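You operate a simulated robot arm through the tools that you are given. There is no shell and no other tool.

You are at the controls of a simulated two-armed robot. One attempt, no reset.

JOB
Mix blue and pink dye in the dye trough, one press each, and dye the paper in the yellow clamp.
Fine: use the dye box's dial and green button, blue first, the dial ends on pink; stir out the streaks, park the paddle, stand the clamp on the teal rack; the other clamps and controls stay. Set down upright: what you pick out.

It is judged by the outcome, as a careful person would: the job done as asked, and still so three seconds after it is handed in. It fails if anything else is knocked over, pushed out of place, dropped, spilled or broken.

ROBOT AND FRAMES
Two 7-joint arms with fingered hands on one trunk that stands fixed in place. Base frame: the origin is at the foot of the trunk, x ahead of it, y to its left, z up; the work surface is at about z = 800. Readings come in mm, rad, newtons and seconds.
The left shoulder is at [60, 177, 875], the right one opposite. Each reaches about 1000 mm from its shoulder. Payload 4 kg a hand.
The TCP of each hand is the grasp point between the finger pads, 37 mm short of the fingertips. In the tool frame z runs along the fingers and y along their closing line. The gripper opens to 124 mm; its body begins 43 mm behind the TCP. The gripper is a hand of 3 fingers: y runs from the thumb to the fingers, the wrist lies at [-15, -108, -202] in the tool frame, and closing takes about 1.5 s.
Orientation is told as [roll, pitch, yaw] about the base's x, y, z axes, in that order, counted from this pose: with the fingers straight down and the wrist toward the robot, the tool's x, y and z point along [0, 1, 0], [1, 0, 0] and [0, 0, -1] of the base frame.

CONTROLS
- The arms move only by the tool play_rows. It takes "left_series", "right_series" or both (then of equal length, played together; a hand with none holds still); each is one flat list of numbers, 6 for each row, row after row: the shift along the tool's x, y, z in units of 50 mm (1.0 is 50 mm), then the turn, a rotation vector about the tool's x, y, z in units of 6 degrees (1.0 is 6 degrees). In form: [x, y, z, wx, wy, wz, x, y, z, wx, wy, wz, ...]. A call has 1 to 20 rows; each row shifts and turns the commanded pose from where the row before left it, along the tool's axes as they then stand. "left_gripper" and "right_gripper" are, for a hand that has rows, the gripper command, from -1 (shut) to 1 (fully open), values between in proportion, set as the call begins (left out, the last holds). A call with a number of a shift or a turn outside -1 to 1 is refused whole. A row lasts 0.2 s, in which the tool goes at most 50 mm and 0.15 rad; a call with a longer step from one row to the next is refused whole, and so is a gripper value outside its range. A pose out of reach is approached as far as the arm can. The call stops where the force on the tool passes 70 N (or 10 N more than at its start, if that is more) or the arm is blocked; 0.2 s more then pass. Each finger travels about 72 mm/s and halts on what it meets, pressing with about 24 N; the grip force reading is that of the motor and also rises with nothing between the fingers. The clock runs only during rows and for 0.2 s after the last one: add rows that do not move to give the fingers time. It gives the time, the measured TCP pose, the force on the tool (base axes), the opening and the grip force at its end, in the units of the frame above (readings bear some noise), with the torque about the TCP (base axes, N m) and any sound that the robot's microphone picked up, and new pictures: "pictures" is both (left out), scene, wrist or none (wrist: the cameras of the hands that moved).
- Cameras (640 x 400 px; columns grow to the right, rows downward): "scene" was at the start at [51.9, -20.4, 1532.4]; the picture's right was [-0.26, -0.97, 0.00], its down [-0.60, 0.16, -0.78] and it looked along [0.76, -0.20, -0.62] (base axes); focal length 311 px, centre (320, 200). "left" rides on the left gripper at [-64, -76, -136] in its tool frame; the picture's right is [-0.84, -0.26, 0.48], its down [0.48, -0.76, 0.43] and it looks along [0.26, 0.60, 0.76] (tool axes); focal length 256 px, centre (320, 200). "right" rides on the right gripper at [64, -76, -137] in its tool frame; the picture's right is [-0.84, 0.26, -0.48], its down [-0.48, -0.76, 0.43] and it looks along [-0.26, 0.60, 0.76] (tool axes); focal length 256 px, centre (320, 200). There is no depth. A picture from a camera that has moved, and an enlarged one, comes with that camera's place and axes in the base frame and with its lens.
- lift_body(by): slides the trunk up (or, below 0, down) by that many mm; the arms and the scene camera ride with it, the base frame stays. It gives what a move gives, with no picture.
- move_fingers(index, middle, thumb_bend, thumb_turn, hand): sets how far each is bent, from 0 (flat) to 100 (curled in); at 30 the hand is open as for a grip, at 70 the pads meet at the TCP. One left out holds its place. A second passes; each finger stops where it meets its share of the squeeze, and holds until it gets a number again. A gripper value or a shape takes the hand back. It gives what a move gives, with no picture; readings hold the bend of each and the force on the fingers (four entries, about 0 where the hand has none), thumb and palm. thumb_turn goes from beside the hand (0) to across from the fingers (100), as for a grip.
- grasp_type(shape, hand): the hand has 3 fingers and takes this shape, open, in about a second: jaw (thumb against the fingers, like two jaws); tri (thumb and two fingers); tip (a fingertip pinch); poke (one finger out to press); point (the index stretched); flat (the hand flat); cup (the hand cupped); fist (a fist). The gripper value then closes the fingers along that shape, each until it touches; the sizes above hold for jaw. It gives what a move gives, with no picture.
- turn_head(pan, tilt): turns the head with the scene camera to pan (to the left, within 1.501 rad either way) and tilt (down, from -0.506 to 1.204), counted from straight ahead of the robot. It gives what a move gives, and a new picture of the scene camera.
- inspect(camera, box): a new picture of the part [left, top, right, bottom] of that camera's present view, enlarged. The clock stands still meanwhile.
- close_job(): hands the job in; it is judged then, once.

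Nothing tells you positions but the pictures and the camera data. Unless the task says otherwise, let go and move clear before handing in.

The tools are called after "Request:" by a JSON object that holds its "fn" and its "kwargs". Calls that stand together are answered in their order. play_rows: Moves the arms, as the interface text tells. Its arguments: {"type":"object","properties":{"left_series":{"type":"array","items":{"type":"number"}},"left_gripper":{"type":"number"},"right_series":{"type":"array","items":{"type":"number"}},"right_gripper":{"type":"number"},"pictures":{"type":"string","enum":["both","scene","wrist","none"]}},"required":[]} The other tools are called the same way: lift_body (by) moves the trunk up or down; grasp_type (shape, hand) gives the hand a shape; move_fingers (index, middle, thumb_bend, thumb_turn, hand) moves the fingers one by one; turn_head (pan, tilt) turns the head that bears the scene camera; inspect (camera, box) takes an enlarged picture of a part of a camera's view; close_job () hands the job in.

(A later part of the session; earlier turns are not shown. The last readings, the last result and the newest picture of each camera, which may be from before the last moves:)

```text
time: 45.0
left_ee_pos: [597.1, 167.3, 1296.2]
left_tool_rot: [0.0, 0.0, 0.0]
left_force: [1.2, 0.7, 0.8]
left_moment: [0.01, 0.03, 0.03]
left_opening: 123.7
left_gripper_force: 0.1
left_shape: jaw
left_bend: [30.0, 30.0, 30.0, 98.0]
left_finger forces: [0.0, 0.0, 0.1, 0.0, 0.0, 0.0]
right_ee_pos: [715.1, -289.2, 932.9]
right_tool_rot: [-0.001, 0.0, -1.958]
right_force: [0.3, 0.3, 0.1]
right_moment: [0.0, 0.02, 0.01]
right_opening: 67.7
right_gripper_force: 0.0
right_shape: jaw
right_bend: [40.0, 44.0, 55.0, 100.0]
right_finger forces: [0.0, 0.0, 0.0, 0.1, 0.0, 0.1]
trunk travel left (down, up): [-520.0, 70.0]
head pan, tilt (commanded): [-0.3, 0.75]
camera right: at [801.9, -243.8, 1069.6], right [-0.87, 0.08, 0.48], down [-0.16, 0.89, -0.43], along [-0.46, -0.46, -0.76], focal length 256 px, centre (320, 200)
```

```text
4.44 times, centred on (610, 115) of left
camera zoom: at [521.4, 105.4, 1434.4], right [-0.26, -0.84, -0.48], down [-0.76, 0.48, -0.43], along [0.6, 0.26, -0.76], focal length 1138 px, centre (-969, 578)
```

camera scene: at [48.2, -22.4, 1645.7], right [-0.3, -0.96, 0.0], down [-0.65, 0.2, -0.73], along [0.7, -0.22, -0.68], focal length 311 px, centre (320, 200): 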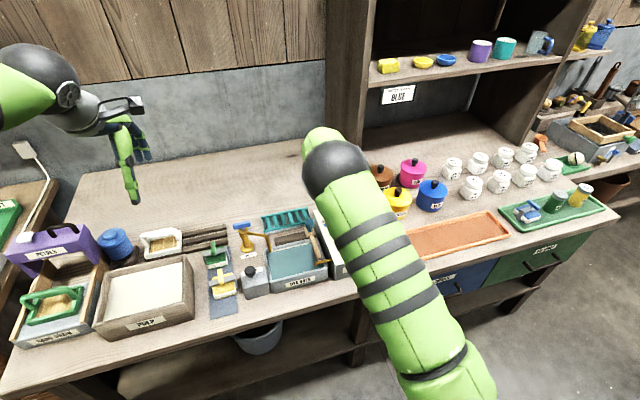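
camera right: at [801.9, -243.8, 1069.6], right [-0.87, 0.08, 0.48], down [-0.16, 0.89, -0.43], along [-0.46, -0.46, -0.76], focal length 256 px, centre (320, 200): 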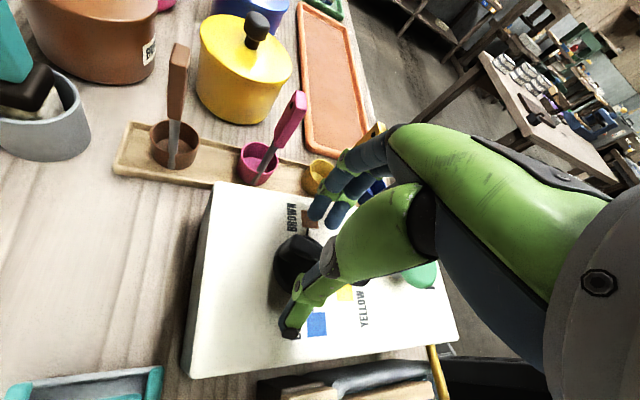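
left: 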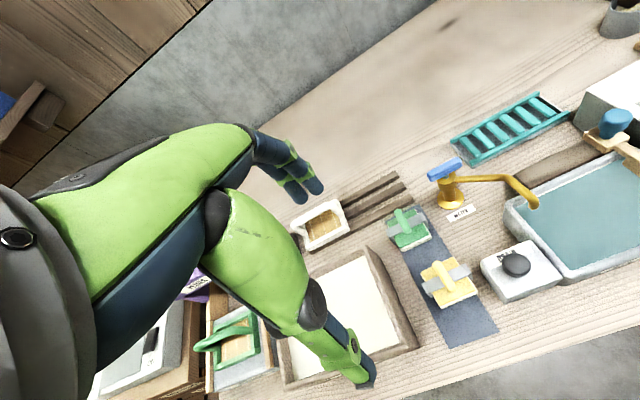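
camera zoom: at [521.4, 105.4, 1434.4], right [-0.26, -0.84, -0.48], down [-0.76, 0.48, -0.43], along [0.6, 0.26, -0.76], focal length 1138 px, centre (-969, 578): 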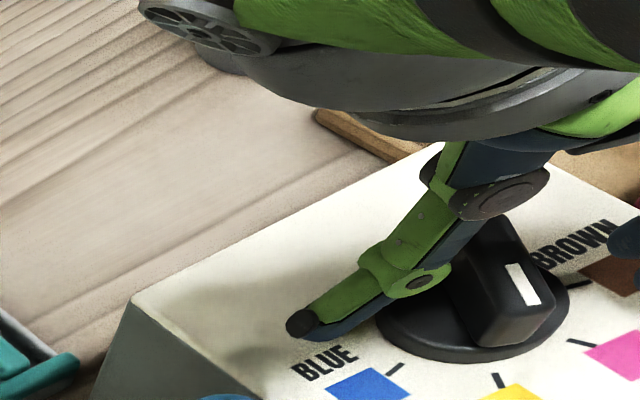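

The bar points at yellow and is standing free. I'll lower 3.5 mm and grip again.

Request:
{"fn": "play_rows", "kwargs": {"right_series": [0, 0, 0.07, 0, 0, 0, 0, 0, 0, 0, 0, 0], "pictures": "none"}}

Request:
{"fn": "play_rows", "kwargs": {"right_series": [0, 0, 0, 0, 0, 0, 0, 0, 0, 0, 0, 0, 0, 0, 0, 0, 0, 0, 0, 0, 0, 0, 0, 0, 0, 0, 0, 0, 0, 0, 0, 0, 0, 0, 0, 0, 0, 0, 0, 0, 0, 0], "right_gripper": -1, "pictures": "wrist"}}

Request:
{"fn": "inspect", "kwargs": {"camera": "right", "box": [240, 180, 360, 320]}}

Request:
{"fn": "inspect", "kwargs": {"camera": "left", "box": [580, 70, 640, 160]}}

```text
time: 45.5
left_ee_pos: [596.0, 167.9, 1296.8]
left_tool_rot: [0.001, -0.002, 0.0]
left_force: [-0.4, 0.1, 0.0]
left_moment: [-0.01, -0.04, 0.04]
left_opening: 123.3
left_gripper_force: 0.0
left_shape: jaw
left_bend: [30.0, 30.0, 30.0, 98.0]
left_finger forces: [0.0, 0.0, 0.0, 0.0, 0.0, 0.0]
right_ee_pos: [713.9, -289.7, 929.9]
right_tool_rot: [0.001, 0.0, -1.957]
right_force: [0.3, 0.9, 0.0]
right_moment: [-0.02, -0.01, -0.01]
right_opening: 67.6
right_gripper_force: 0.1
right_shape: jaw
right_bend: [40.0, 44.0, 55.0, 100.0]
right_finger forces: [0.1, 0.1, 0.0, 0.1, 0.0, 0.0]
trunk travel left (down, up): [-520.0, 70.0]
head pan, tilt (commanded): [-0.3, 0.75]
```

```text
time: 47.1
left_ee_pos: [595.0, 168.3, 1297.0]
left_tool_rot: [0.0, -0.002, 0.002]
left_force: [0.8, -0.3, 0.4]
left_moment: [0.03, -0.01, -0.01]
left_opening: 123.6
left_gripper_force: 0.1
left_shape: jaw
left_bend: [30.0, 30.0, 30.0, 98.0]
left_finger forces: [0.0, 0.0, 0.0, 0.1, 0.1, 0.0]
right_ee_pos: [715.3, -289.5, 929.7]
right_tool_rot: [0.001, 0.0, -1.956]
right_force: [1.0, -0.5, 10.8]
right_moment: [-0.27, 0.02, 0.03]
right_opening: 35.1
right_gripper_force: 24.2
right_shape: jaw
right_bend: [54.0, 56.0, 62.0, 100.0]
right_finger forces: [17.9, 8.2, 0.0, 0.1, 21.2, 0.1]
trunk travel left (down, up): [-520.0, 70.0]
head pan, tilt (commanded): [-0.3, 0.75]
camera right: at [801.1, -243.8, 1067.0], right [-0.87, 0.08, 0.48], down [-0.16, 0.89, -0.44], along [-0.46, -0.46, -0.76], focal length 256 px, centre (320, 200)
```

right: 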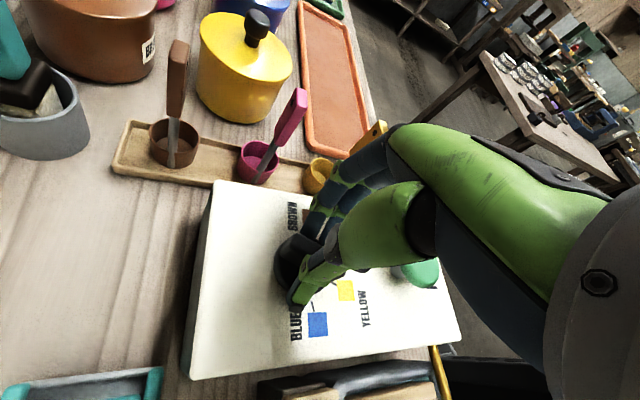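

```text
2.86 times, centred on (300, 250) of right
camera zoom: at [801.1, -243.8, 1067.0], right [-0.87, 0.08, 0.48], down [-0.16, 0.89, -0.44], along [-0.46, -0.46, -0.76], focal length 731 px, centre (377, 57)
```

zoom: 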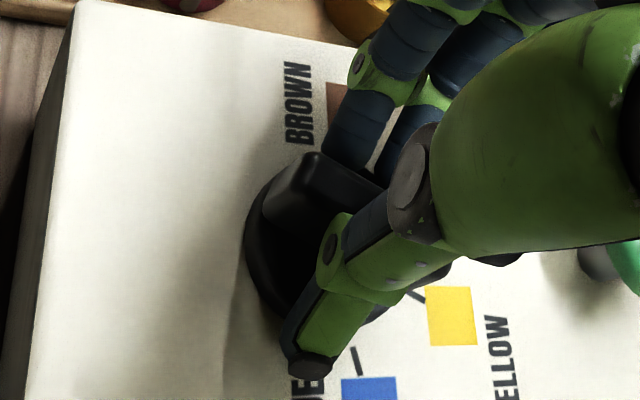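

```text
4.44 times, centred on (610, 115) of left
camera zoom: at [520.6, 105.6, 1434.8], right [-0.26, -0.84, -0.48], down [-0.76, 0.48, -0.44], along [0.6, 0.26, -0.76], focal length 1138 px, centre (-969, 578)
```

zoom: 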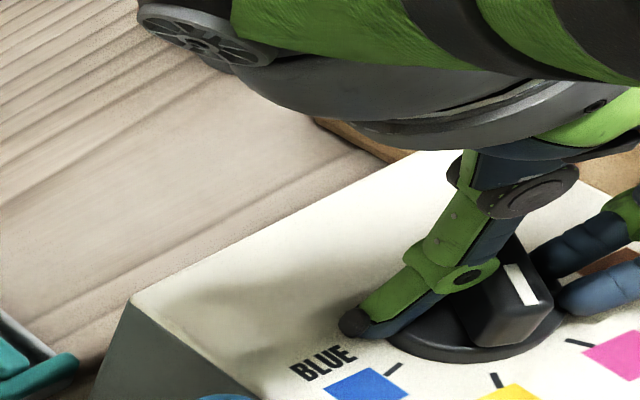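

Good grip like the first one. I'll complete the turn to pink.

Request:
{"fn": "play_rows", "kwargs": {"right_series": [0, 0, 0, 0, 0, -0.9804, 0, 0, 0, 0, 0, -0.9804, 0, 0, 0, 0, 0, -0.9804, 0, 0, 0, 0, 0, -0.9804, 0, 0, 0, 0, 0, -0.9804, 0, 0, 0, 0, 0, -0.9804, 0, 0, 0, 0, 0, -0.9804, 0, 0, 0, 0, 0, -0.9804], "pictures": "wrist"}}

Request:
{"fn": "inspect", "kwargs": {"camera": "right", "box": [240, 180, 360, 320]}}

Request:
{"fn": "inspect", "kwargs": {"camera": "left", "box": [580, 70, 640, 160]}}

```text
time: 49.0
left_ee_pos: [596.0, 167.4, 1298.2]
left_tool_rot: [0.0, 0.001, 0.0]
left_force: [-0.4, -0.3, -0.1]
left_moment: [-0.01, 0.0, 0.01]
left_opening: 123.3
left_gripper_force: 0.0
left_shape: jaw
left_bend: [30.0, 30.0, 30.0, 98.0]
left_finger forces: [0.1, 0.0, 0.0, 0.0, 0.0, 0.1]
right_ee_pos: [714.0, -290.8, 929.1]
right_tool_rot: [0.002, -0.002, -1.135]
right_force: [3.5, -4.4, 16.9]
right_moment: [-0.44, -0.33, 0.0]
right_opening: 34.7
right_gripper_force: 24.2
right_shape: jaw
right_bend: [54.0, 56.0, 62.0, 100.0]
right_finger forces: [22.0, 10.4, 0.1, 0.0, 20.9, 0.0]
trunk travel left (down, up): [-520.0, 70.0]
head pan, tilt (commanded): [-0.3, 0.75]
camera right: at [738.7, -194.7, 1067.0], right [-0.65, -0.59, 0.48], down [-0.76, 0.48, -0.44], along [0.02, -0.65, -0.76], focal length 256 px, centre (320, 200)
```

right: 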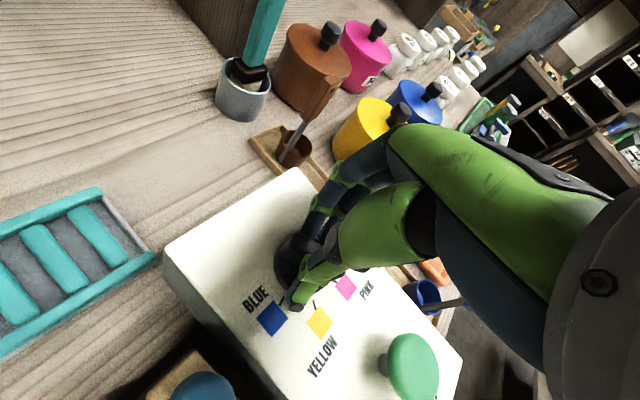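

```text
2.86 times, centred on (300, 250) of right
camera zoom: at [738.7, -194.7, 1067.0], right [-0.65, -0.59, 0.48], down [-0.76, 0.48, -0.44], along [0.02, -0.65, -0.76], focal length 731 px, centre (377, 57)
```

zoom: 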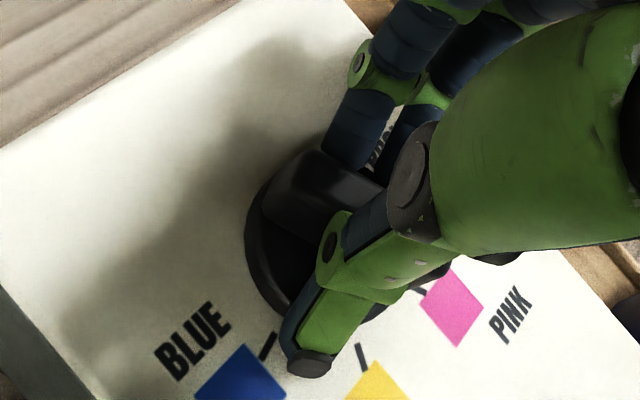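

```text
4.44 times, centred on (610, 115) of left
camera zoom: at [520.3, 105.3, 1434.9], right [-0.26, -0.84, -0.48], down [-0.76, 0.48, -0.44], along [0.6, 0.26, -0.76], focal length 1138 px, centre (-969, 578)
```

zoom: 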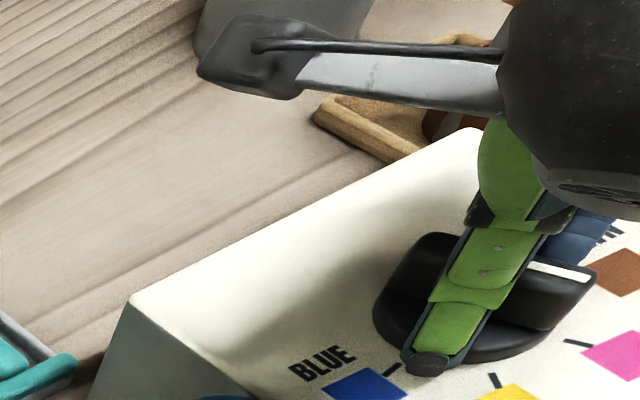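

The bar lines up with the pink direction. I'll release, rise and check.

Request:
{"fn": "play_rows", "kwargs": {"right_series": [0, 0, 0, 0, 0, 0, 0, 0, 0, 0, 0, 0, 0, 0, 0, 0, 0, 0, 0, 0, 0, 0, 0, 0, 0, 0, 0, 0, 0, 0], "right_gripper": 0.1, "pictures": "none"}}

Request:
{"fn": "play_rows", "kwargs": {"right_series": [0, 0, -0.7, 0, 0, 0, 0, 0, -0.7, 0, 0, 0], "pictures": "wrist"}}

Request:
{"fn": "inspect", "kwargs": {"camera": "right", "box": [200, 180, 380, 340]}}

Request:
{"fn": "inspect", "kwargs": {"camera": "left", "box": [580, 70, 640, 160]}}

```text
time: 50.1
left_ee_pos: [597.0, 166.9, 1295.2]
left_tool_rot: [0.0, 0.001, 0.0]
left_force: [0.4, -0.3, 0.6]
left_moment: [0.02, -0.01, 0.01]
left_opening: 123.8
left_gripper_force: 0.2
left_shape: jaw
left_bend: [30.0, 30.0, 30.0, 98.0]
left_finger forces: [0.0, 0.0, 0.0, 0.1, 0.0, 0.0]
right_ee_pos: [713.9, -289.1, 927.7]
right_tool_rot: [0.0, 0.0, -1.137]
right_force: [0.9, -0.2, 0.0]
right_moment: [0.0, 0.01, 0.0]
right_opening: 67.8
right_gripper_force: 0.1
right_shape: jaw
right_bend: [40.0, 44.0, 55.0, 100.0]
right_finger forces: [0.0, 0.1, 0.0, 0.1, 0.0, 0.1]
trunk travel left (down, up): [-520.0, 70.0]
head pan, tilt (commanded): [-0.3, 0.75]
```

```text
time: 50.8
left_ee_pos: [596.7, 167.1, 1296.4]
left_tool_rot: [-0.001, 0.002, 0.0]
left_force: [0.1, 0.2, -0.5]
left_moment: [-0.03, 0.0, 0.05]
left_opening: 123.5
left_gripper_force: 0.1
left_shape: jaw
left_bend: [30.0, 30.0, 30.0, 98.0]
left_finger forces: [0.0, 0.0, 0.0, 0.0, 0.0, 0.0]
right_ee_pos: [714.1, -289.2, 997.7]
right_tool_rot: [0.0, 0.0, -1.137]
right_force: [0.3, 0.7, -0.3]
right_moment: [-0.01, -0.01, 0.01]
right_opening: 68.0
right_gripper_force: 0.0
right_shape: jaw
right_bend: [40.0, 44.0, 55.0, 100.0]
right_finger forces: [0.0, 0.1, 0.0, 0.0, 0.0, 0.0]
trunk travel left (down, up): [-520.0, 70.0]
head pan, tilt (commanded): [-0.3, 0.75]
camera right: at [739.0, -194.4, 1135.8], right [-0.65, -0.59, 0.48], down [-0.76, 0.49, -0.43], along [0.02, -0.65, -0.76], focal length 256 px, centre (320, 200)
```

right: 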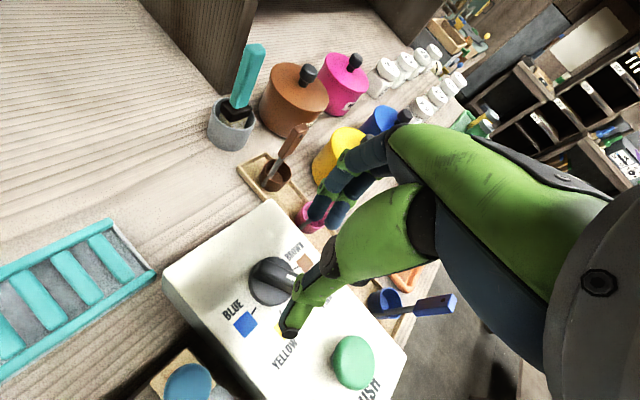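

```text
2.50 times, centred on (290, 260) of right
camera zoom: at [739.0, -194.4, 1135.8], right [-0.65, -0.59, 0.48], down [-0.76, 0.49, -0.43], along [0.02, -0.65, -0.76], focal length 640 px, centre (395, 50)
```

zoom: 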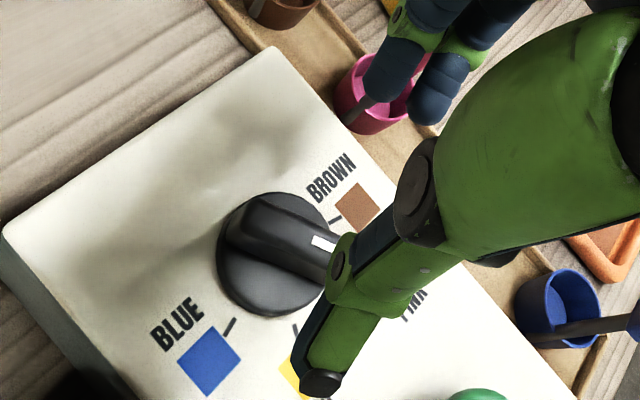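

```text
4.44 times, centred on (610, 115) of left
camera zoom: at [520.9, 105.3, 1434.6], right [-0.26, -0.84, -0.48], down [-0.76, 0.48, -0.43], along [0.6, 0.26, -0.76], focal length 1138 px, centre (-969, 578)
```

zoom: 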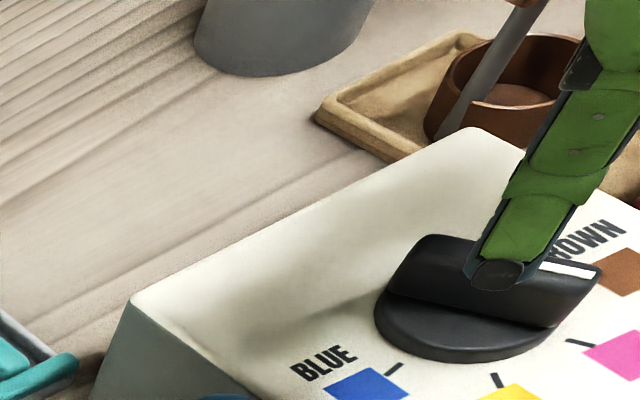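

Released with the dial on pink. I'll close the fingers and move above the button, then check the dial and scoops.

Request:
{"fn": "play_rows", "kwargs": {"right_series": [-0.571, -0.258, 0, 0, 0, 0, -0.571, -0.258, 0, 0, 0, 0, -0.571, -0.258, 0, 0, 0, 0, 0, 0, 0, 0, 0, 0, 0, 0, 0, 0, 0, 0, 0, 0, 0, 0, 0, 0, 0, 0, 0, 0, 0, 0, 0, 0, 0, 0, 0, 0], "right_gripper": -1, "pictures": "both"}}

Request:
{"fn": "inspect", "kwargs": {"camera": "right", "box": [180, 100, 400, 330]}}

Request:
{"fn": "inspect", "kwargs": {"camera": "left", "box": [560, 50, 640, 180]}}

```text
time: 52.5
left_ee_pos: [596.4, 166.2, 1296.9]
left_tool_rot: [-0.001, -0.001, 0.0]
left_force: [1.1, -0.5, -0.4]
left_moment: [0.02, -0.05, 0.0]
left_opening: 123.8
left_gripper_force: 0.1
left_shape: jaw
left_bend: [30.0, 30.0, 30.0, 98.0]
left_finger forces: [0.0, 0.0, 0.0, 0.1, 0.1, 0.0]
right_ee_pos: [620.3, -289.8, 999.0]
right_tool_rot: [-0.001, 0.0, -1.136]
right_force: [-0.2, 0.1, 0.1]
right_moment: [0.0, -0.01, -0.03]
right_opening: 0.1
right_gripper_force: 23.7
right_shape: jaw
right_bend: [70.0, 70.0, 71.0, 100.0]
right_finger forces: [0.0, 0.1, 0.0, 0.0, 0.1, 0.0]
trunk travel left (down, up): [-520.0, 70.0]
head pan, tilt (commanded): [-0.3, 0.75]
camera scene: at [48.1, -22.4, 1645.7], right [-0.3, -0.96, 0.0], down [-0.65, 0.2, -0.73], along [0.7, -0.22, -0.68], focal length 311 px, centre (320, 200)
camera right: at [645.3, -195.9, 1136.5], right [-0.65, -0.59, 0.48], down [-0.76, 0.49, -0.43], along [0.02, -0.65, -0.76], focal length 256 px, centre (320, 200)
```

scene: 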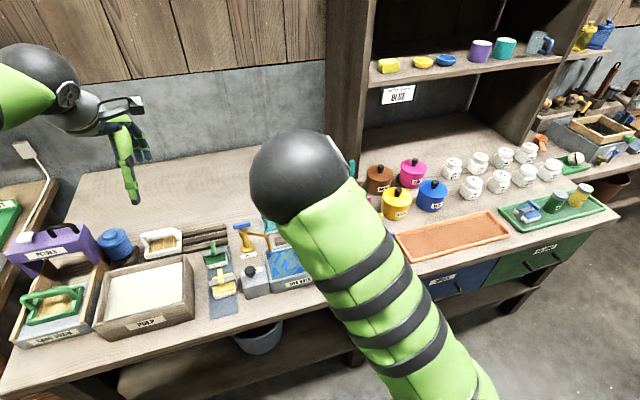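
right: 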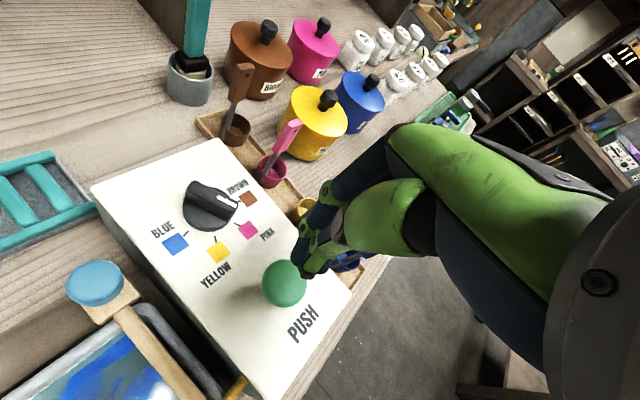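

```text
1.74 times, centred on (290, 215) of right
camera zoom: at [645.3, -195.9, 1136.5], right [-0.65, -0.59, 0.48], down [-0.76, 0.49, -0.43], along [0.02, -0.65, -0.76], focal length 445 px, centre (372, 174)
```

zoom: 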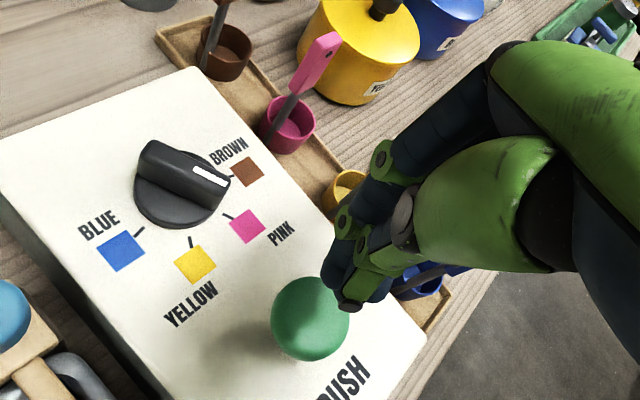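

```text
3.08 times, centred on (600, 115) of left
camera zoom: at [521.2, 105.3, 1434.5], right [-0.26, -0.84, -0.48], down [-0.76, 0.48, -0.43], along [0.6, 0.26, -0.76], focal length 788 px, centre (-542, 462)
```

zoom: 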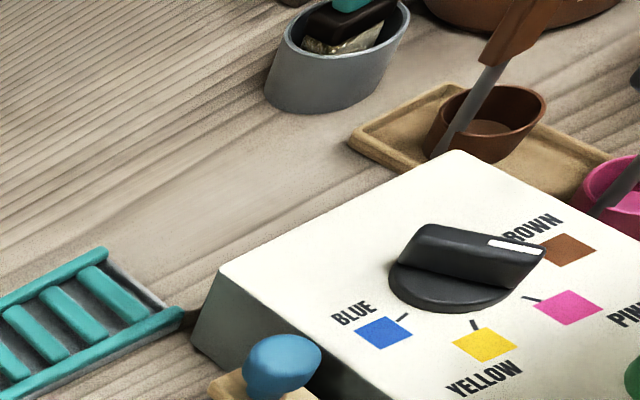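

I want to measure the pointer direction accurately, so I'll zoom on the dial.

Request:
{"fn": "inspect", "kwargs": {"camera": "right", "box": [140, 160, 280, 270]}}

```text
3.64 times, centred on (210, 215) of right
camera zoom: at [645.3, -195.9, 1136.5], right [-0.65, -0.59, 0.48], down [-0.76, 0.49, -0.43], along [0.02, -0.65, -0.76], focal length 931 px, centre (720, 146)
```

zoom: 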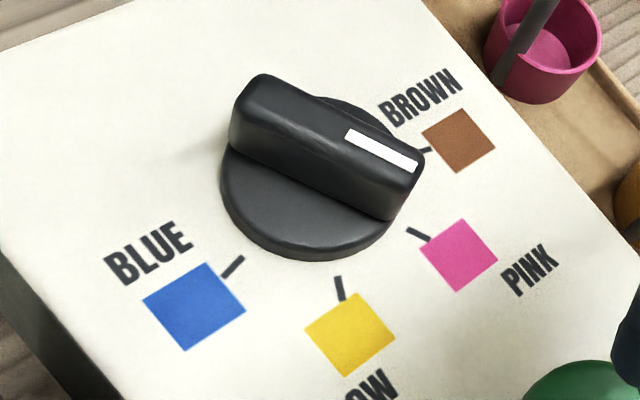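

The measured slope matches pink. Now I'll come down onto the button for the second press.

Request:
{"fn": "play_rows", "kwargs": {"right_series": [0, 0, 0.41, 0, 0, 0, 0, 0, 0.41, 0, 0, 0], "pictures": "wrist"}}

Request:
{"fn": "inspect", "kwargs": {"camera": "right", "box": [200, 200, 380, 360]}}

```text
time: 53.1
left_ee_pos: [596.0, 166.3, 1298.0]
left_tool_rot: [0.001, -0.001, 0.0]
left_force: [0.0, -0.1, -0.3]
left_moment: [0.01, -0.01, 0.01]
left_opening: 123.4
left_gripper_force: 0.1
left_shape: jaw
left_bend: [30.0, 30.0, 30.0, 98.0]
left_finger forces: [0.1, 0.0, 0.0, 0.1, 0.1, 0.1]
right_ee_pos: [620.3, -289.6, 957.6]
right_tool_rot: [-0.001, 0.0, -1.137]
right_force: [1.1, -0.1, 1.1]
right_moment: [-0.02, -0.02, -0.02]
right_opening: 0.0
right_gripper_force: 24.1
right_shape: jaw
right_bend: [70.0, 70.0, 71.0, 100.0]
right_finger forces: [0.0, 0.0, 0.0, 0.0, 0.0, 0.0]
trunk travel left (down, up): [-520.0, 70.0]
head pan, tilt (commanded): [-0.3, 0.75]
camera right: at [645.5, -194.8, 1096.0], right [-0.65, -0.59, 0.48], down [-0.76, 0.49, -0.43], along [0.02, -0.65, -0.76], focal length 256 px, centre (320, 200)
```

right: 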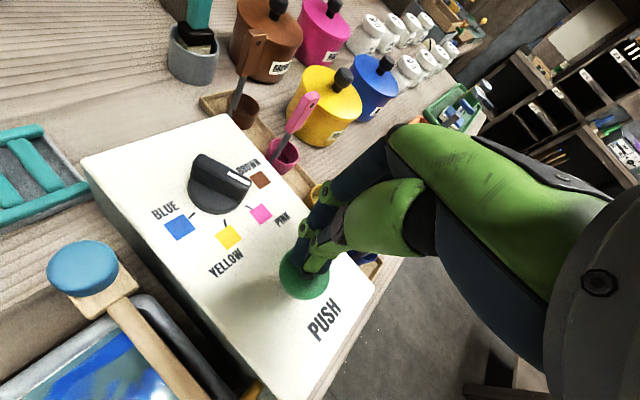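

```text
2.50 times, centred on (290, 280) of right
camera zoom: at [645.5, -194.8, 1096.0], right [-0.65, -0.59, 0.48], down [-0.76, 0.49, -0.43], along [0.02, -0.65, -0.76], focal length 640 px, centre (395, 0)
```

zoom: 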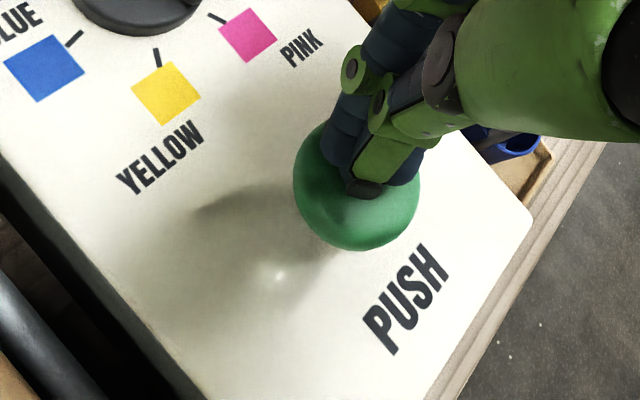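

Request:
{"fn": "play_rows", "kwargs": {"right_series": [0, 0, 0.06, 0, 0, 0, 0, 0, 0.06, 0, 0, 0, 0, 0, 0.06, 0, 0, 0], "pictures": "none"}}

```text
time: 54.0
left_ee_pos: [596.6, 167.9, 1297.1]
left_tool_rot: [0.0, -0.001, 0.0]
left_force: [-0.8, 0.2, -1.0]
left_moment: [-0.05, 0.01, 0.04]
left_opening: 123.5
left_gripper_force: 0.1
left_shape: jaw
left_bend: [30.0, 30.0, 30.0, 98.0]
left_finger forces: [0.0, 0.0, 0.0, 0.1, 0.0, 0.1]
right_ee_pos: [620.9, -289.7, 948.2]
right_tool_rot: [0.002, 0.001, -1.135]
right_force: [0.1, 1.2, 4.0]
right_moment: [0.02, 0.0, -0.03]
right_opening: 0.1
right_gripper_force: 23.6
right_shape: jaw
right_bend: [70.0, 70.0, 71.0, 100.0]
right_finger forces: [0.0, 0.0, 0.0, 0.0, 0.1, 0.0]
trunk travel left (down, up): [-520.0, 70.0]
head pan, tilt (commanded): [-0.3, 0.75]
heard: click
```

A click sounded for the pink press. I'll rise straight up and check the bath.

Request:
{"fn": "play_rows", "kwargs": {"right_series": [0, 0, -0.5, 0, 0, 0, 0, 0, -0.7, 0, 0, 0, 0, 0, -0.7, 0, 0, 0], "pictures": "wrist"}}

Request:
{"fn": "inspect", "kwargs": {"camera": "scene", "box": [180, 190, 340, 320]}}

Request:
{"fn": "inspect", "kwargs": {"camera": "right", "box": [0, 150, 320, 400]}}

Request:
{"fn": "inspect", "kwargs": {"camera": "left", "box": [380, 60, 640, 300]}}

```text
time: 54.8
left_ee_pos: [596.1, 167.3, 1297.0]
left_tool_rot: [0.001, -0.001, -0.001]
left_force: [0.0, 0.9, 0.1]
left_moment: [0.0, -0.05, -0.04]
left_opening: 123.6
left_gripper_force: 0.2
left_shape: jaw
left_bend: [30.0, 30.0, 30.0, 98.0]
left_finger forces: [0.0, 0.1, 0.1, 0.0, 0.0, 0.0]
right_ee_pos: [622.6, -290.9, 1043.1]
right_tool_rot: [0.002, -0.001, -1.136]
right_force: [0.4, 0.4, -0.3]
right_moment: [0.01, -0.05, 0.02]
right_opening: 0.0
right_gripper_force: 24.4
right_shape: jaw
right_bend: [70.0, 70.0, 71.0, 100.0]
right_finger forces: [0.1, 0.1, 0.1, 0.1, 0.0, 0.0]
trunk travel left (down, up): [-520.0, 70.0]
head pan, tilt (commanded): [-0.3, 0.75]
camera right: at [646.1, -194.8, 1180.9], right [-0.65, -0.59, 0.48], down [-0.76, 0.49, -0.43], along [0.02, -0.65, -0.76], focal length 256 px, centre (320, 200)
```

right: 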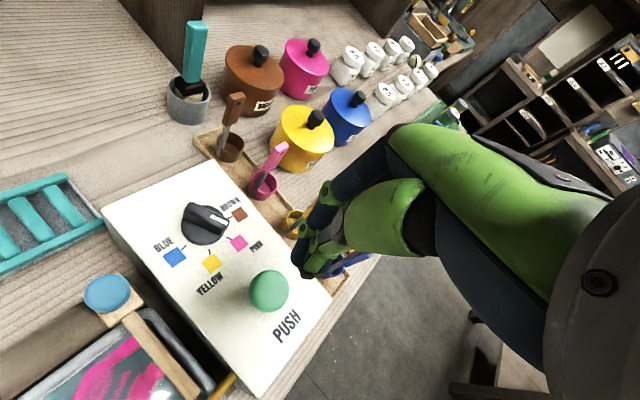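

```text
3.08 times, centred on (260, 255) of scene
camera zoom: at [47.5, -22.4, 1645.7], right [-0.3, -0.96, 0.0], down [-0.65, 0.2, -0.73], along [0.7, -0.22, -0.68], focal length 957 px, centre (505, 31)
```

zoom: 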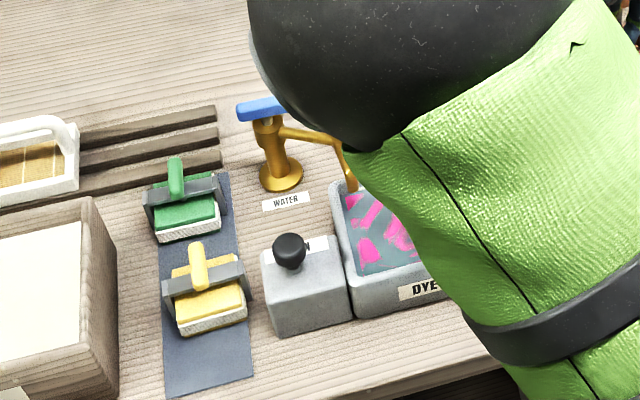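

```text
1.60 times, centred on (160, 275) of right
camera zoom: at [646.1, -194.8, 1180.9], right [-0.65, -0.59, 0.48], down [-0.76, 0.49, -0.43], along [0.02, -0.65, -0.76], focal length 410 px, centre (576, 80)
```

zoom: 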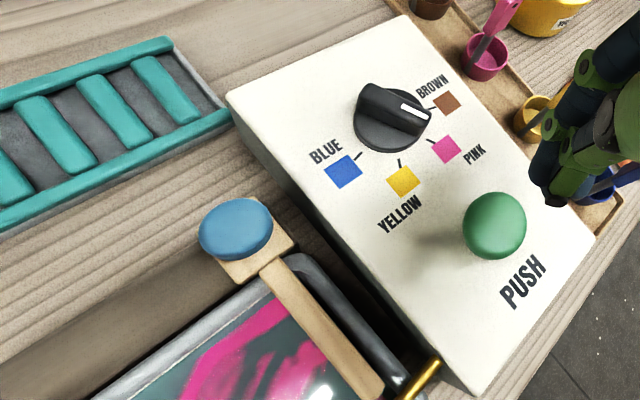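

```text
1.67 times, centred on (510, 180) of left
camera zoom: at [520.7, 105.3, 1434.7], right [-0.26, -0.84, -0.48], down [-0.76, 0.48, -0.43], along [0.6, 0.26, -0.76], focal length 427 px, centre (3, 233)
```

zoom: 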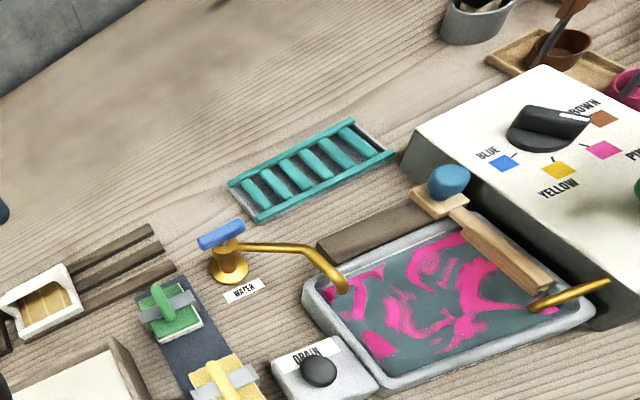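

Pink streaks are in the bath and the dial stays on pink. Next is stirring, so I'll zoom on the paddle carriage and rail to measure the slide direction.

Request:
{"fn": "inspect", "kwargs": {"camera": "left", "box": [540, 140, 640, 240]}}

Request:
{"fn": "inspect", "kwargs": {"camera": "left", "box": [550, 120, 620, 200]}}

Request:
{"fn": "inspect", "kwargs": {"camera": "right", "box": [0, 240, 200, 400]}}

```text
4.00 times, centred on (590, 190) of left
camera zoom: at [520.7, 105.3, 1434.7], right [-0.26, -0.84, -0.48], down [-0.76, 0.48, -0.43], along [0.6, 0.26, -0.76], focal length 1024 px, centre (-760, 240)
```

zoom: 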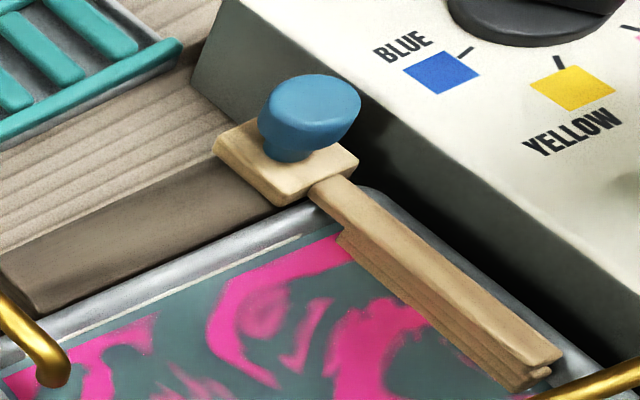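

```text
5.00 times, centred on (585, 160) of left
camera zoom: at [520.7, 105.3, 1434.7], right [-0.26, -0.84, -0.48], down [-0.76, 0.48, -0.43], along [0.6, 0.26, -0.76], focal length 1280 px, centre (-1005, 400)
```

zoom: 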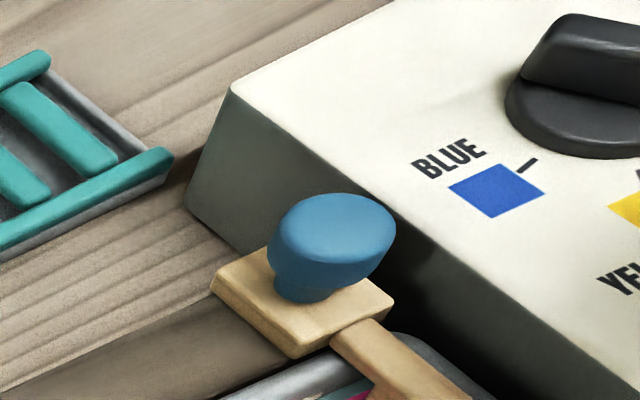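

```text
2.50 times, centred on (100, 320) of right
camera zoom: at [646.1, -194.8, 1180.9], right [-0.65, -0.59, 0.48], down [-0.76, 0.49, -0.43], along [0.02, -0.65, -0.76], focal length 640 px, centre (870, -100)
```

zoom: 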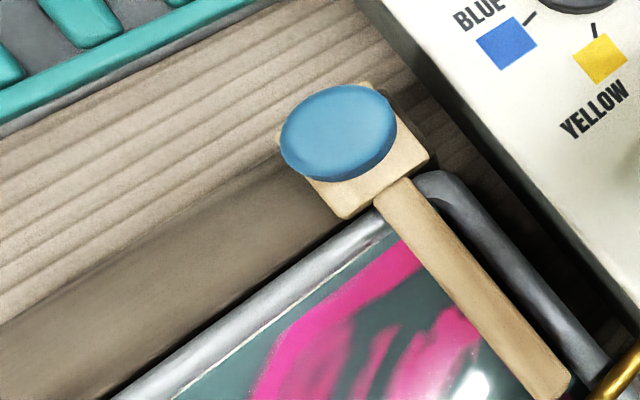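

The knob's top is at about [706, -192, 906], and the carriage slides along the rail toward y ≈ -92. I'll turn the right hand back to face forward, move over the knob and open.

Request:
{"fn": "play_rows", "kwargs": {"right_series": [0, 0, 0, 0, 0, -0.9855, 0, 0, 0, 0, 0, -0.9855, 0, 0, 0, 0, 0, -0.9855, 0, 0, 0, 0, 0, -0.9855, 0, 0, 0, 0, 0, -0.9855, 0, 0, 0, 0, 0, -0.9855, 0, 0, 0, 0, 0, -0.9855, 0, 0, 0, 0, 0, -0.9855, 0, 0, 0, 0, 0, -0.9855, 0, 0, 0, 0, 0, -0.9855, 0, 0, 0, 0, 0, -0.9855, 0.655, 0.571, 0, 0, 0, 0, 0.655, 0.571, 0, 0, 0, 0, 0.655, 0.571, 0, 0, 0, 0], "right_gripper": 0.0, "pictures": "both"}}

Request:
{"fn": "inspect", "kwargs": {"camera": "left", "box": [480, 60, 640, 260]}}

Request:
{"fn": "inspect", "kwargs": {"camera": "right", "box": [160, 130, 400, 400]}}

```text
time: 57.8
left_ee_pos: [598.4, 168.6, 1296.2]
left_tool_rot: [0.0, -0.001, 0.0]
left_force: [-0.5, -0.3, -0.6]
left_moment: [0.03, 0.03, -0.01]
left_opening: 123.7
left_gripper_force: 0.0
left_shape: jaw
left_bend: [30.0, 30.0, 30.0, 98.0]
left_finger forces: [0.0, 0.0, 0.0, 0.0, 0.0, 0.0]
right_ee_pos: [706.2, -190.9, 1042.8]
right_tool_rot: [0.0, 0.004, -0.001]
right_force: [-0.8, 0.1, -0.2]
right_moment: [0.02, 0.04, 0.01]
right_opening: 61.9
right_gripper_force: 0.0
right_shape: jaw
right_bend: [42.0, 46.0, 56.0, 100.0]
right_finger forces: [0.1, 0.1, 0.0, 0.1, 0.0, 0.0]
trunk travel left (down, up): [-520.0, 70.0]
head pan, tilt (commanded): [-0.3, 0.75]
camera scene: at [48.8, -21.3, 1645.7], right [-0.3, -0.96, 0.0], down [-0.65, 0.2, -0.73], along [0.7, -0.22, -0.68], focal length 311 px, centre (320, 200)
camera right: at [629.7, -128.6, 1179.4], right [0.26, -0.84, 0.48], down [-0.76, -0.48, -0.43], along [0.6, -0.26, -0.76], focal length 256 px, centre (320, 200)
```

scene: 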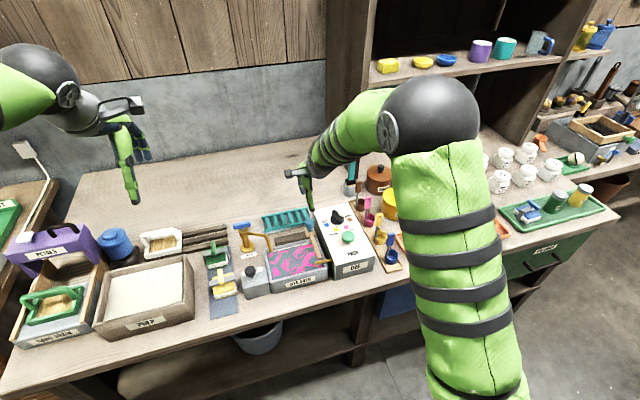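
right: 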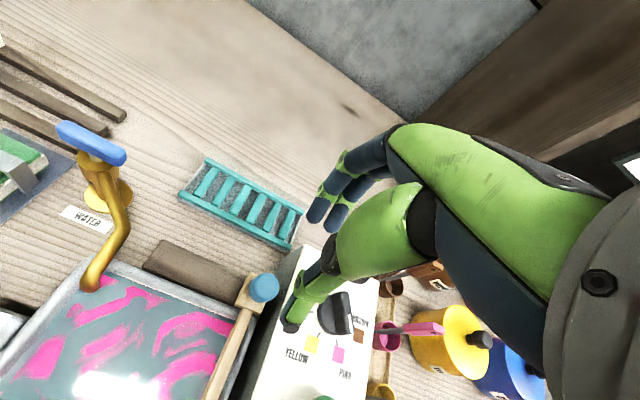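

```text
2.00 times, centred on (560, 160) of left
camera zoom: at [522.0, 106.2, 1434.1], right [-0.26, -0.84, -0.48], down [-0.76, 0.48, -0.43], along [0.6, 0.25, -0.76], focal length 512 px, centre (-160, 280)
```

zoom: 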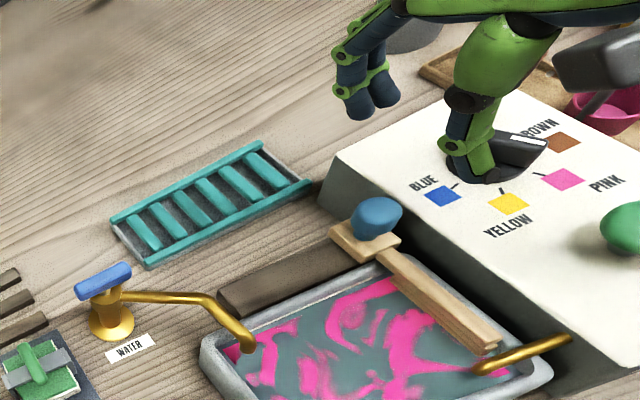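

```text
1.48 times, centred on (280, 265) of right
camera zoom: at [629.7, -128.6, 1179.4], right [0.26, -0.84, 0.48], down [-0.76, -0.48, -0.43], along [0.6, -0.26, -0.76], focal length 379 px, centre (379, 104)
```

zoom: 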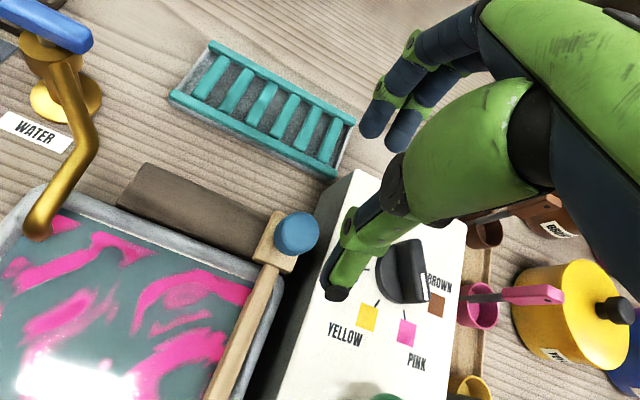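

The open hand is over the knob. I'll descend to just above it and check the alignment.

Request:
{"fn": "play_rows", "kwargs": {"right_series": [-0.02, 0.01, 0.6, 0, 0, 0, 0, 0, 0.6, 0, 0, 0, 0, 0, 0.66, 0, 0, 0], "pictures": "none"}}

Request:
{"fn": "inspect", "kwargs": {"camera": "left", "box": [540, 100, 640, 240]}}

Request:
{"fn": "inspect", "kwargs": {"camera": "right", "box": [200, 150, 400, 340]}}

Request:
{"fn": "inspect", "kwargs": {"camera": "scene", "box": [260, 180, 350, 270]}}

```text
time: 58.5
left_ee_pos: [596.8, 165.9, 1297.0]
left_tool_rot: [0.0, 0.001, 0.001]
left_force: [-0.4, 0.1, 0.4]
left_moment: [0.02, -0.02, 0.01]
left_opening: 123.5
left_gripper_force: 0.1
left_shape: jaw
left_bend: [30.0, 30.0, 30.0, 98.0]
left_finger forces: [0.0, 0.0, 0.1, 0.0, 0.0, 0.0]
right_ee_pos: [705.1, -193.6, 951.3]
right_tool_rot: [0.001, -0.001, -0.001]
right_force: [-0.1, 0.2, 1.0]
right_moment: [0.02, 0.01, 0.0]
right_opening: 61.8
right_gripper_force: 0.1
right_shape: jaw
right_bend: [42.0, 46.0, 56.0, 100.0]
right_finger forces: [0.0, 0.0, 0.0, 0.0, 0.0, 0.1]
trunk travel left (down, up): [-520.0, 70.0]
head pan, tilt (commanded): [-0.3, 0.75]
```

```text
2.86 times, centred on (590, 170) of left
camera zoom: at [522.1, 105.2, 1434.2], right [-0.26, -0.84, -0.48], down [-0.76, 0.48, -0.43], along [0.6, 0.26, -0.76], focal length 731 px, centre (-451, 286)
```

zoom: 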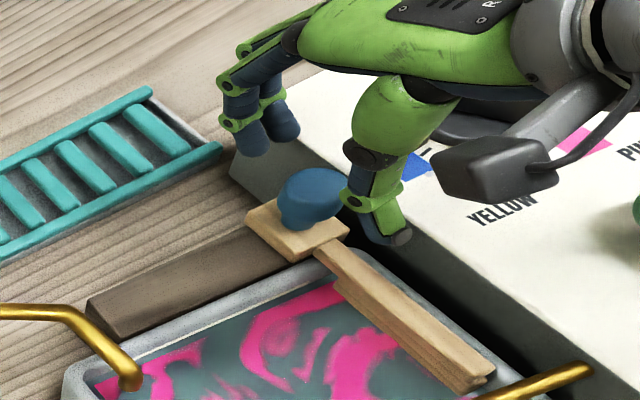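

```text
2.11 times, centred on (300, 245) of right
camera zoom: at [628.6, -130.8, 1087.7], right [0.26, -0.84, 0.48], down [-0.76, -0.48, -0.43], along [0.6, -0.26, -0.76], focal length 539 px, centre (362, 105)
```

zoom: 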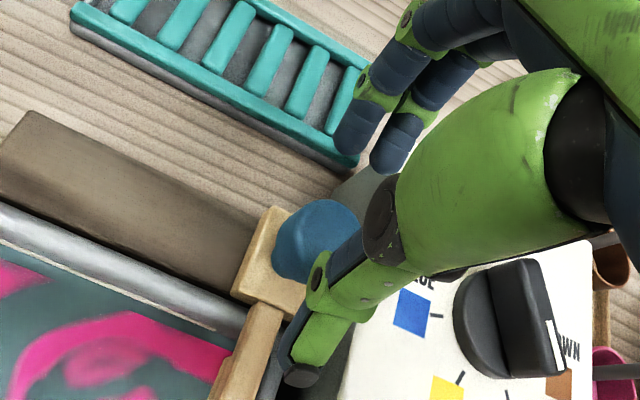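

```text
4.44 times, centred on (305, 225) of scene
camera zoom: at [49.0, -22.4, 1645.7], right [-0.3, -0.96, 0.0], down [-0.65, 0.2, -0.73], along [0.7, -0.22, -0.68], focal length 1383 px, centre (387, 89)
```

zoom: 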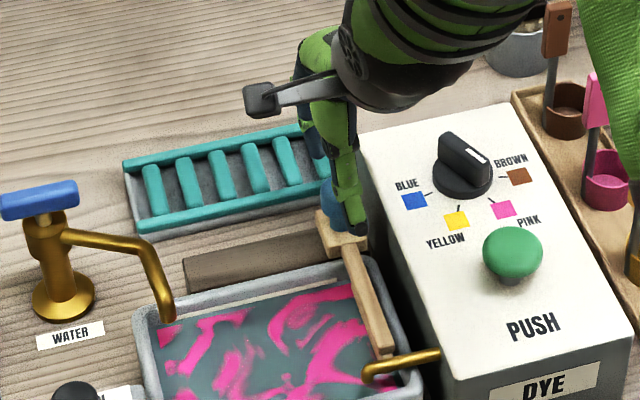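

The thumb and fingers straddle the knob. I'll descend to z ≈ 920 and close on it.

Request:
{"fn": "play_rows", "kwargs": {"right_series": [0, 0.02, 0.31, 0, 0, 0, 0, 0, 0.31, 0, 0, 0, 0, 0, 0, 0, 0, 0], "pictures": "none"}}

Request:
{"fn": "play_rows", "kwargs": {"right_series": [0, 0, 0, 0, 0, 0, 0, 0, 0, 0, 0, 0, 0, 0, 0, 0, 0, 0, 0, 0, 0, 0, 0, 0, 0, 0, 0, 0, 0, 0, 0, 0, 0, 0, 0, 0], "right_gripper": -1, "pictures": "none"}}

Request:
{"fn": "inspect", "kwargs": {"camera": "left", "box": [540, 100, 640, 240]}}

Request:
{"fn": "inspect", "kwargs": {"camera": "right", "box": [200, 150, 400, 340]}}

```text
time: 59.4
left_ee_pos: [597.5, 167.4, 1297.4]
left_tool_rot: [-0.002, 0.0, 0.001]
left_force: [0.1, 0.2, 1.2]
left_moment: [0.01, 0.03, 0.0]
left_opening: 123.7
left_gripper_force: 0.1
left_shape: jaw
left_bend: [30.0, 30.0, 30.0, 98.0]
left_finger forces: [0.0, 0.0, 0.0, 0.0, 0.1, 0.0]
right_ee_pos: [708.6, -192.6, 918.9]
right_tool_rot: [0.001, 0.0, -0.001]
right_force: [0.1, 0.0, 0.4]
right_moment: [-0.04, -0.02, 0.03]
right_opening: 62.2
right_gripper_force: 0.0
right_shape: jaw
right_bend: [42.0, 46.0, 56.0, 100.0]
right_finger forces: [0.1, 0.0, 0.0, 0.0, 1.0, 0.1]
trunk travel left (down, up): [-520.0, 70.0]
head pan, tilt (commanded): [-0.3, 0.75]
```

```text
time: 60.8
left_ee_pos: [595.9, 167.0, 1298.4]
left_tool_rot: [-0.001, 0.001, -0.001]
left_force: [-0.3, -0.5, -0.6]
left_moment: [0.01, 0.02, -0.03]
left_opening: 123.5
left_gripper_force: 0.0
left_shape: jaw
left_bend: [30.0, 30.0, 30.0, 98.0]
left_finger forces: [0.1, 0.0, 0.1, 0.0, 0.0, 0.1]
right_ee_pos: [706.5, -192.8, 919.6]
right_tool_rot: [0.0, 0.0, 0.0]
right_force: [-4.1, 1.0, 0.6]
right_moment: [-0.02, -0.64, 0.04]
right_opening: 28.7
right_gripper_force: 24.4
right_shape: jaw
right_bend: [70.0, 70.0, 57.0, 100.0]
right_finger forces: [14.0, 11.1, 0.0, 0.0, 27.8, 0.0]
trunk travel left (down, up): [-520.0, 70.0]
head pan, tilt (commanded): [-0.3, 0.75]
```

```text
2.86 times, centred on (590, 170) of left
camera zoom: at [520.8, 105.4, 1434.7], right [-0.26, -0.84, -0.48], down [-0.76, 0.48, -0.43], along [0.6, 0.26, -0.76], focal length 731 px, centre (-451, 286)
```

zoom: 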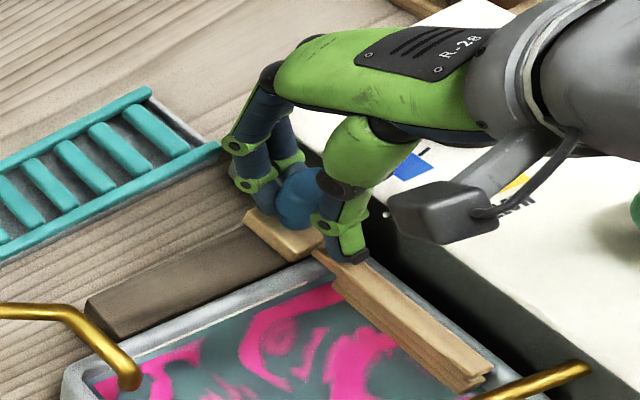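

```text
2.11 times, centred on (300, 245) of right
camera zoom: at [630.0, -129.7, 1056.8], right [0.26, -0.84, 0.48], down [-0.76, -0.48, -0.43], along [0.6, -0.26, -0.76], focal length 539 px, centre (362, 105)
```

zoom: 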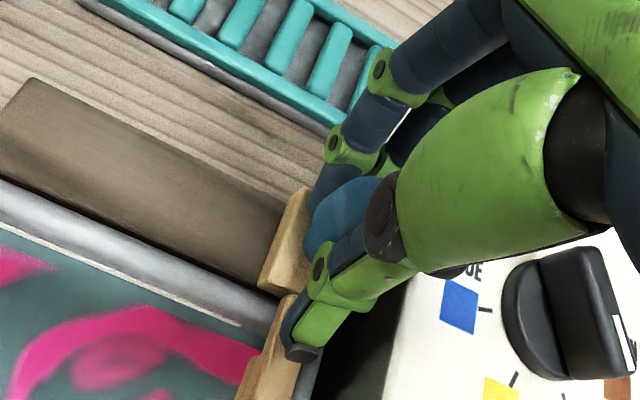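

The knob is held. I'll slide it a little to the left first and check that the carriage follows.

Request:
{"fn": "play_rows", "kwargs": {"right_series": [0.2, 0, 0, 0, 0, 0, 0.2, 0, 0, 0, 0, 0], "pictures": "none"}}

Request:
{"fn": "inspect", "kwargs": {"camera": "left", "box": [520, 100, 640, 260]}}

```text
time: 61.4
left_ee_pos: [595.1, 166.5, 1297.3]
left_tool_rot: [-0.001, -0.001, 0.0]
left_force: [-0.6, -0.1, 0.6]
left_moment: [-0.01, 0.03, 0.0]
left_opening: 123.4
left_gripper_force: 0.1
left_shape: jaw
left_bend: [30.0, 30.0, 30.0, 98.0]
left_finger forces: [0.0, 0.1, 0.0, 0.1, 0.1, 0.2]
right_ee_pos: [706.8, -173.8, 919.1]
right_tool_rot: [-0.002, 0.0, 0.0]
right_force: [-5.2, 0.6, -0.4]
right_moment: [-0.04, -0.58, 0.07]
right_opening: 28.9
right_gripper_force: 24.4
right_shape: jaw
right_bend: [70.0, 70.0, 57.0, 100.0]
right_finger forces: [13.8, 10.6, 0.0, 0.0, 28.8, 0.0]
trunk travel left (down, up): [-520.0, 70.0]
head pan, tilt (commanded): [-0.3, 0.75]
```

```text
2.50 times, centred on (580, 180) of left
camera zoom: at [520.8, 105.3, 1434.6], right [-0.26, -0.84, -0.48], down [-0.76, 0.48, -0.43], along [0.6, 0.26, -0.76], focal length 640 px, centre (-330, 250)
```

zoom: 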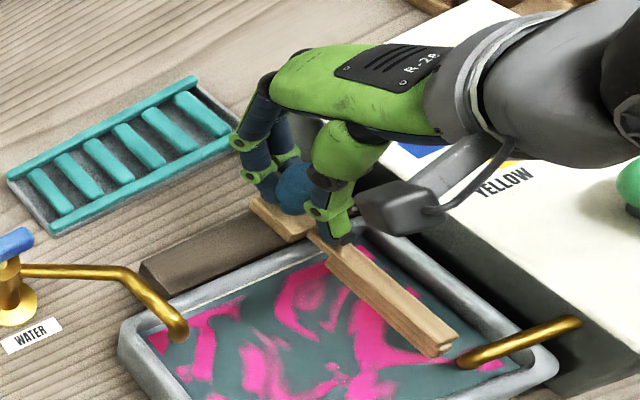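

The carriage slides with very little force. I'll go on left to about y = -112, following the rail.

Request:
{"fn": "play_rows", "kwargs": {"right_series": [0.3, 0, 0, 0, 0, 0, 0.3, 0, 0, 0, 0, 0, 0.3, 0, 0, 0, 0, 0, 0.3, 0, 0, 0, 0, 0], "pictures": "none"}}

Request:
{"fn": "inspect", "kwargs": {"camera": "left", "box": [500, 100, 640, 260]}}

Request:
{"fn": "inspect", "kwargs": {"camera": "scene", "box": [220, 170, 350, 300]}}

```text
time: 62.4
left_ee_pos: [596.2, 167.5, 1298.0]
left_tool_rot: [-0.001, 0.0, 0.0]
left_force: [0.4, 0.0, 0.9]
left_moment: [0.0, 0.01, -0.02]
left_opening: 123.6
left_gripper_force: 0.0
left_shape: jaw
left_bend: [30.0, 30.0, 30.0, 98.0]
left_finger forces: [0.0, 0.0, 0.0, 0.0, 0.0, 0.0]
right_ee_pos: [706.9, -111.8, 919.4]
right_tool_rot: [0.001, 0.0, 0.0]
right_force: [-8.7, 1.0, -6.2]
right_moment: [-0.03, -0.56, 0.03]
right_opening: 28.6
right_gripper_force: 24.3
right_shape: jaw
right_bend: [70.0, 70.0, 57.0, 100.0]
right_finger forces: [13.7, 10.2, 0.1, 0.0, 29.9, 0.0]
trunk travel left (down, up): [-520.0, 70.0]
head pan, tilt (commanded): [-0.3, 0.75]
```

```text
2.50 times, centred on (570, 180) of left
camera zoom: at [521.0, 105.8, 1434.5], right [-0.26, -0.84, -0.48], down [-0.76, 0.48, -0.43], along [0.6, 0.26, -0.76], focal length 640 px, centre (-305, 250)
```

zoom: 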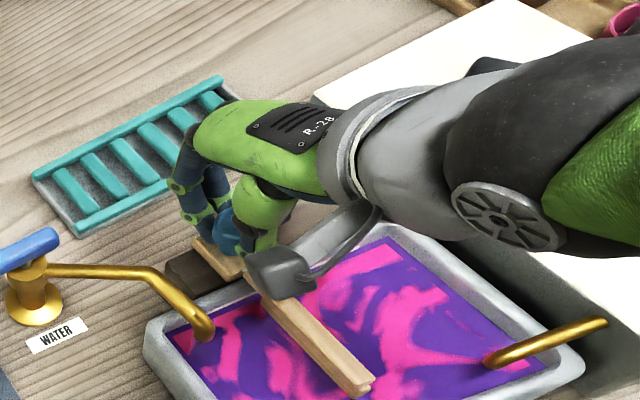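

```text
3.08 times, centred on (285, 235) of scene
camera zoom: at [47.9, -21.8, 1645.7], right [-0.3, -0.96, 0.0], down [-0.65, 0.2, -0.73], along [0.7, -0.22, -0.68], focal length 957 px, centre (428, 92)
```

zoom: 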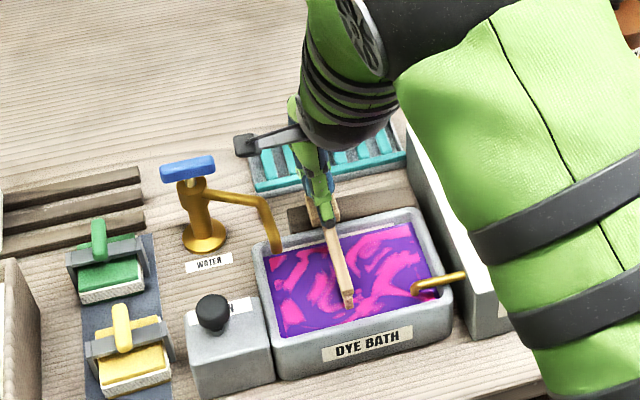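

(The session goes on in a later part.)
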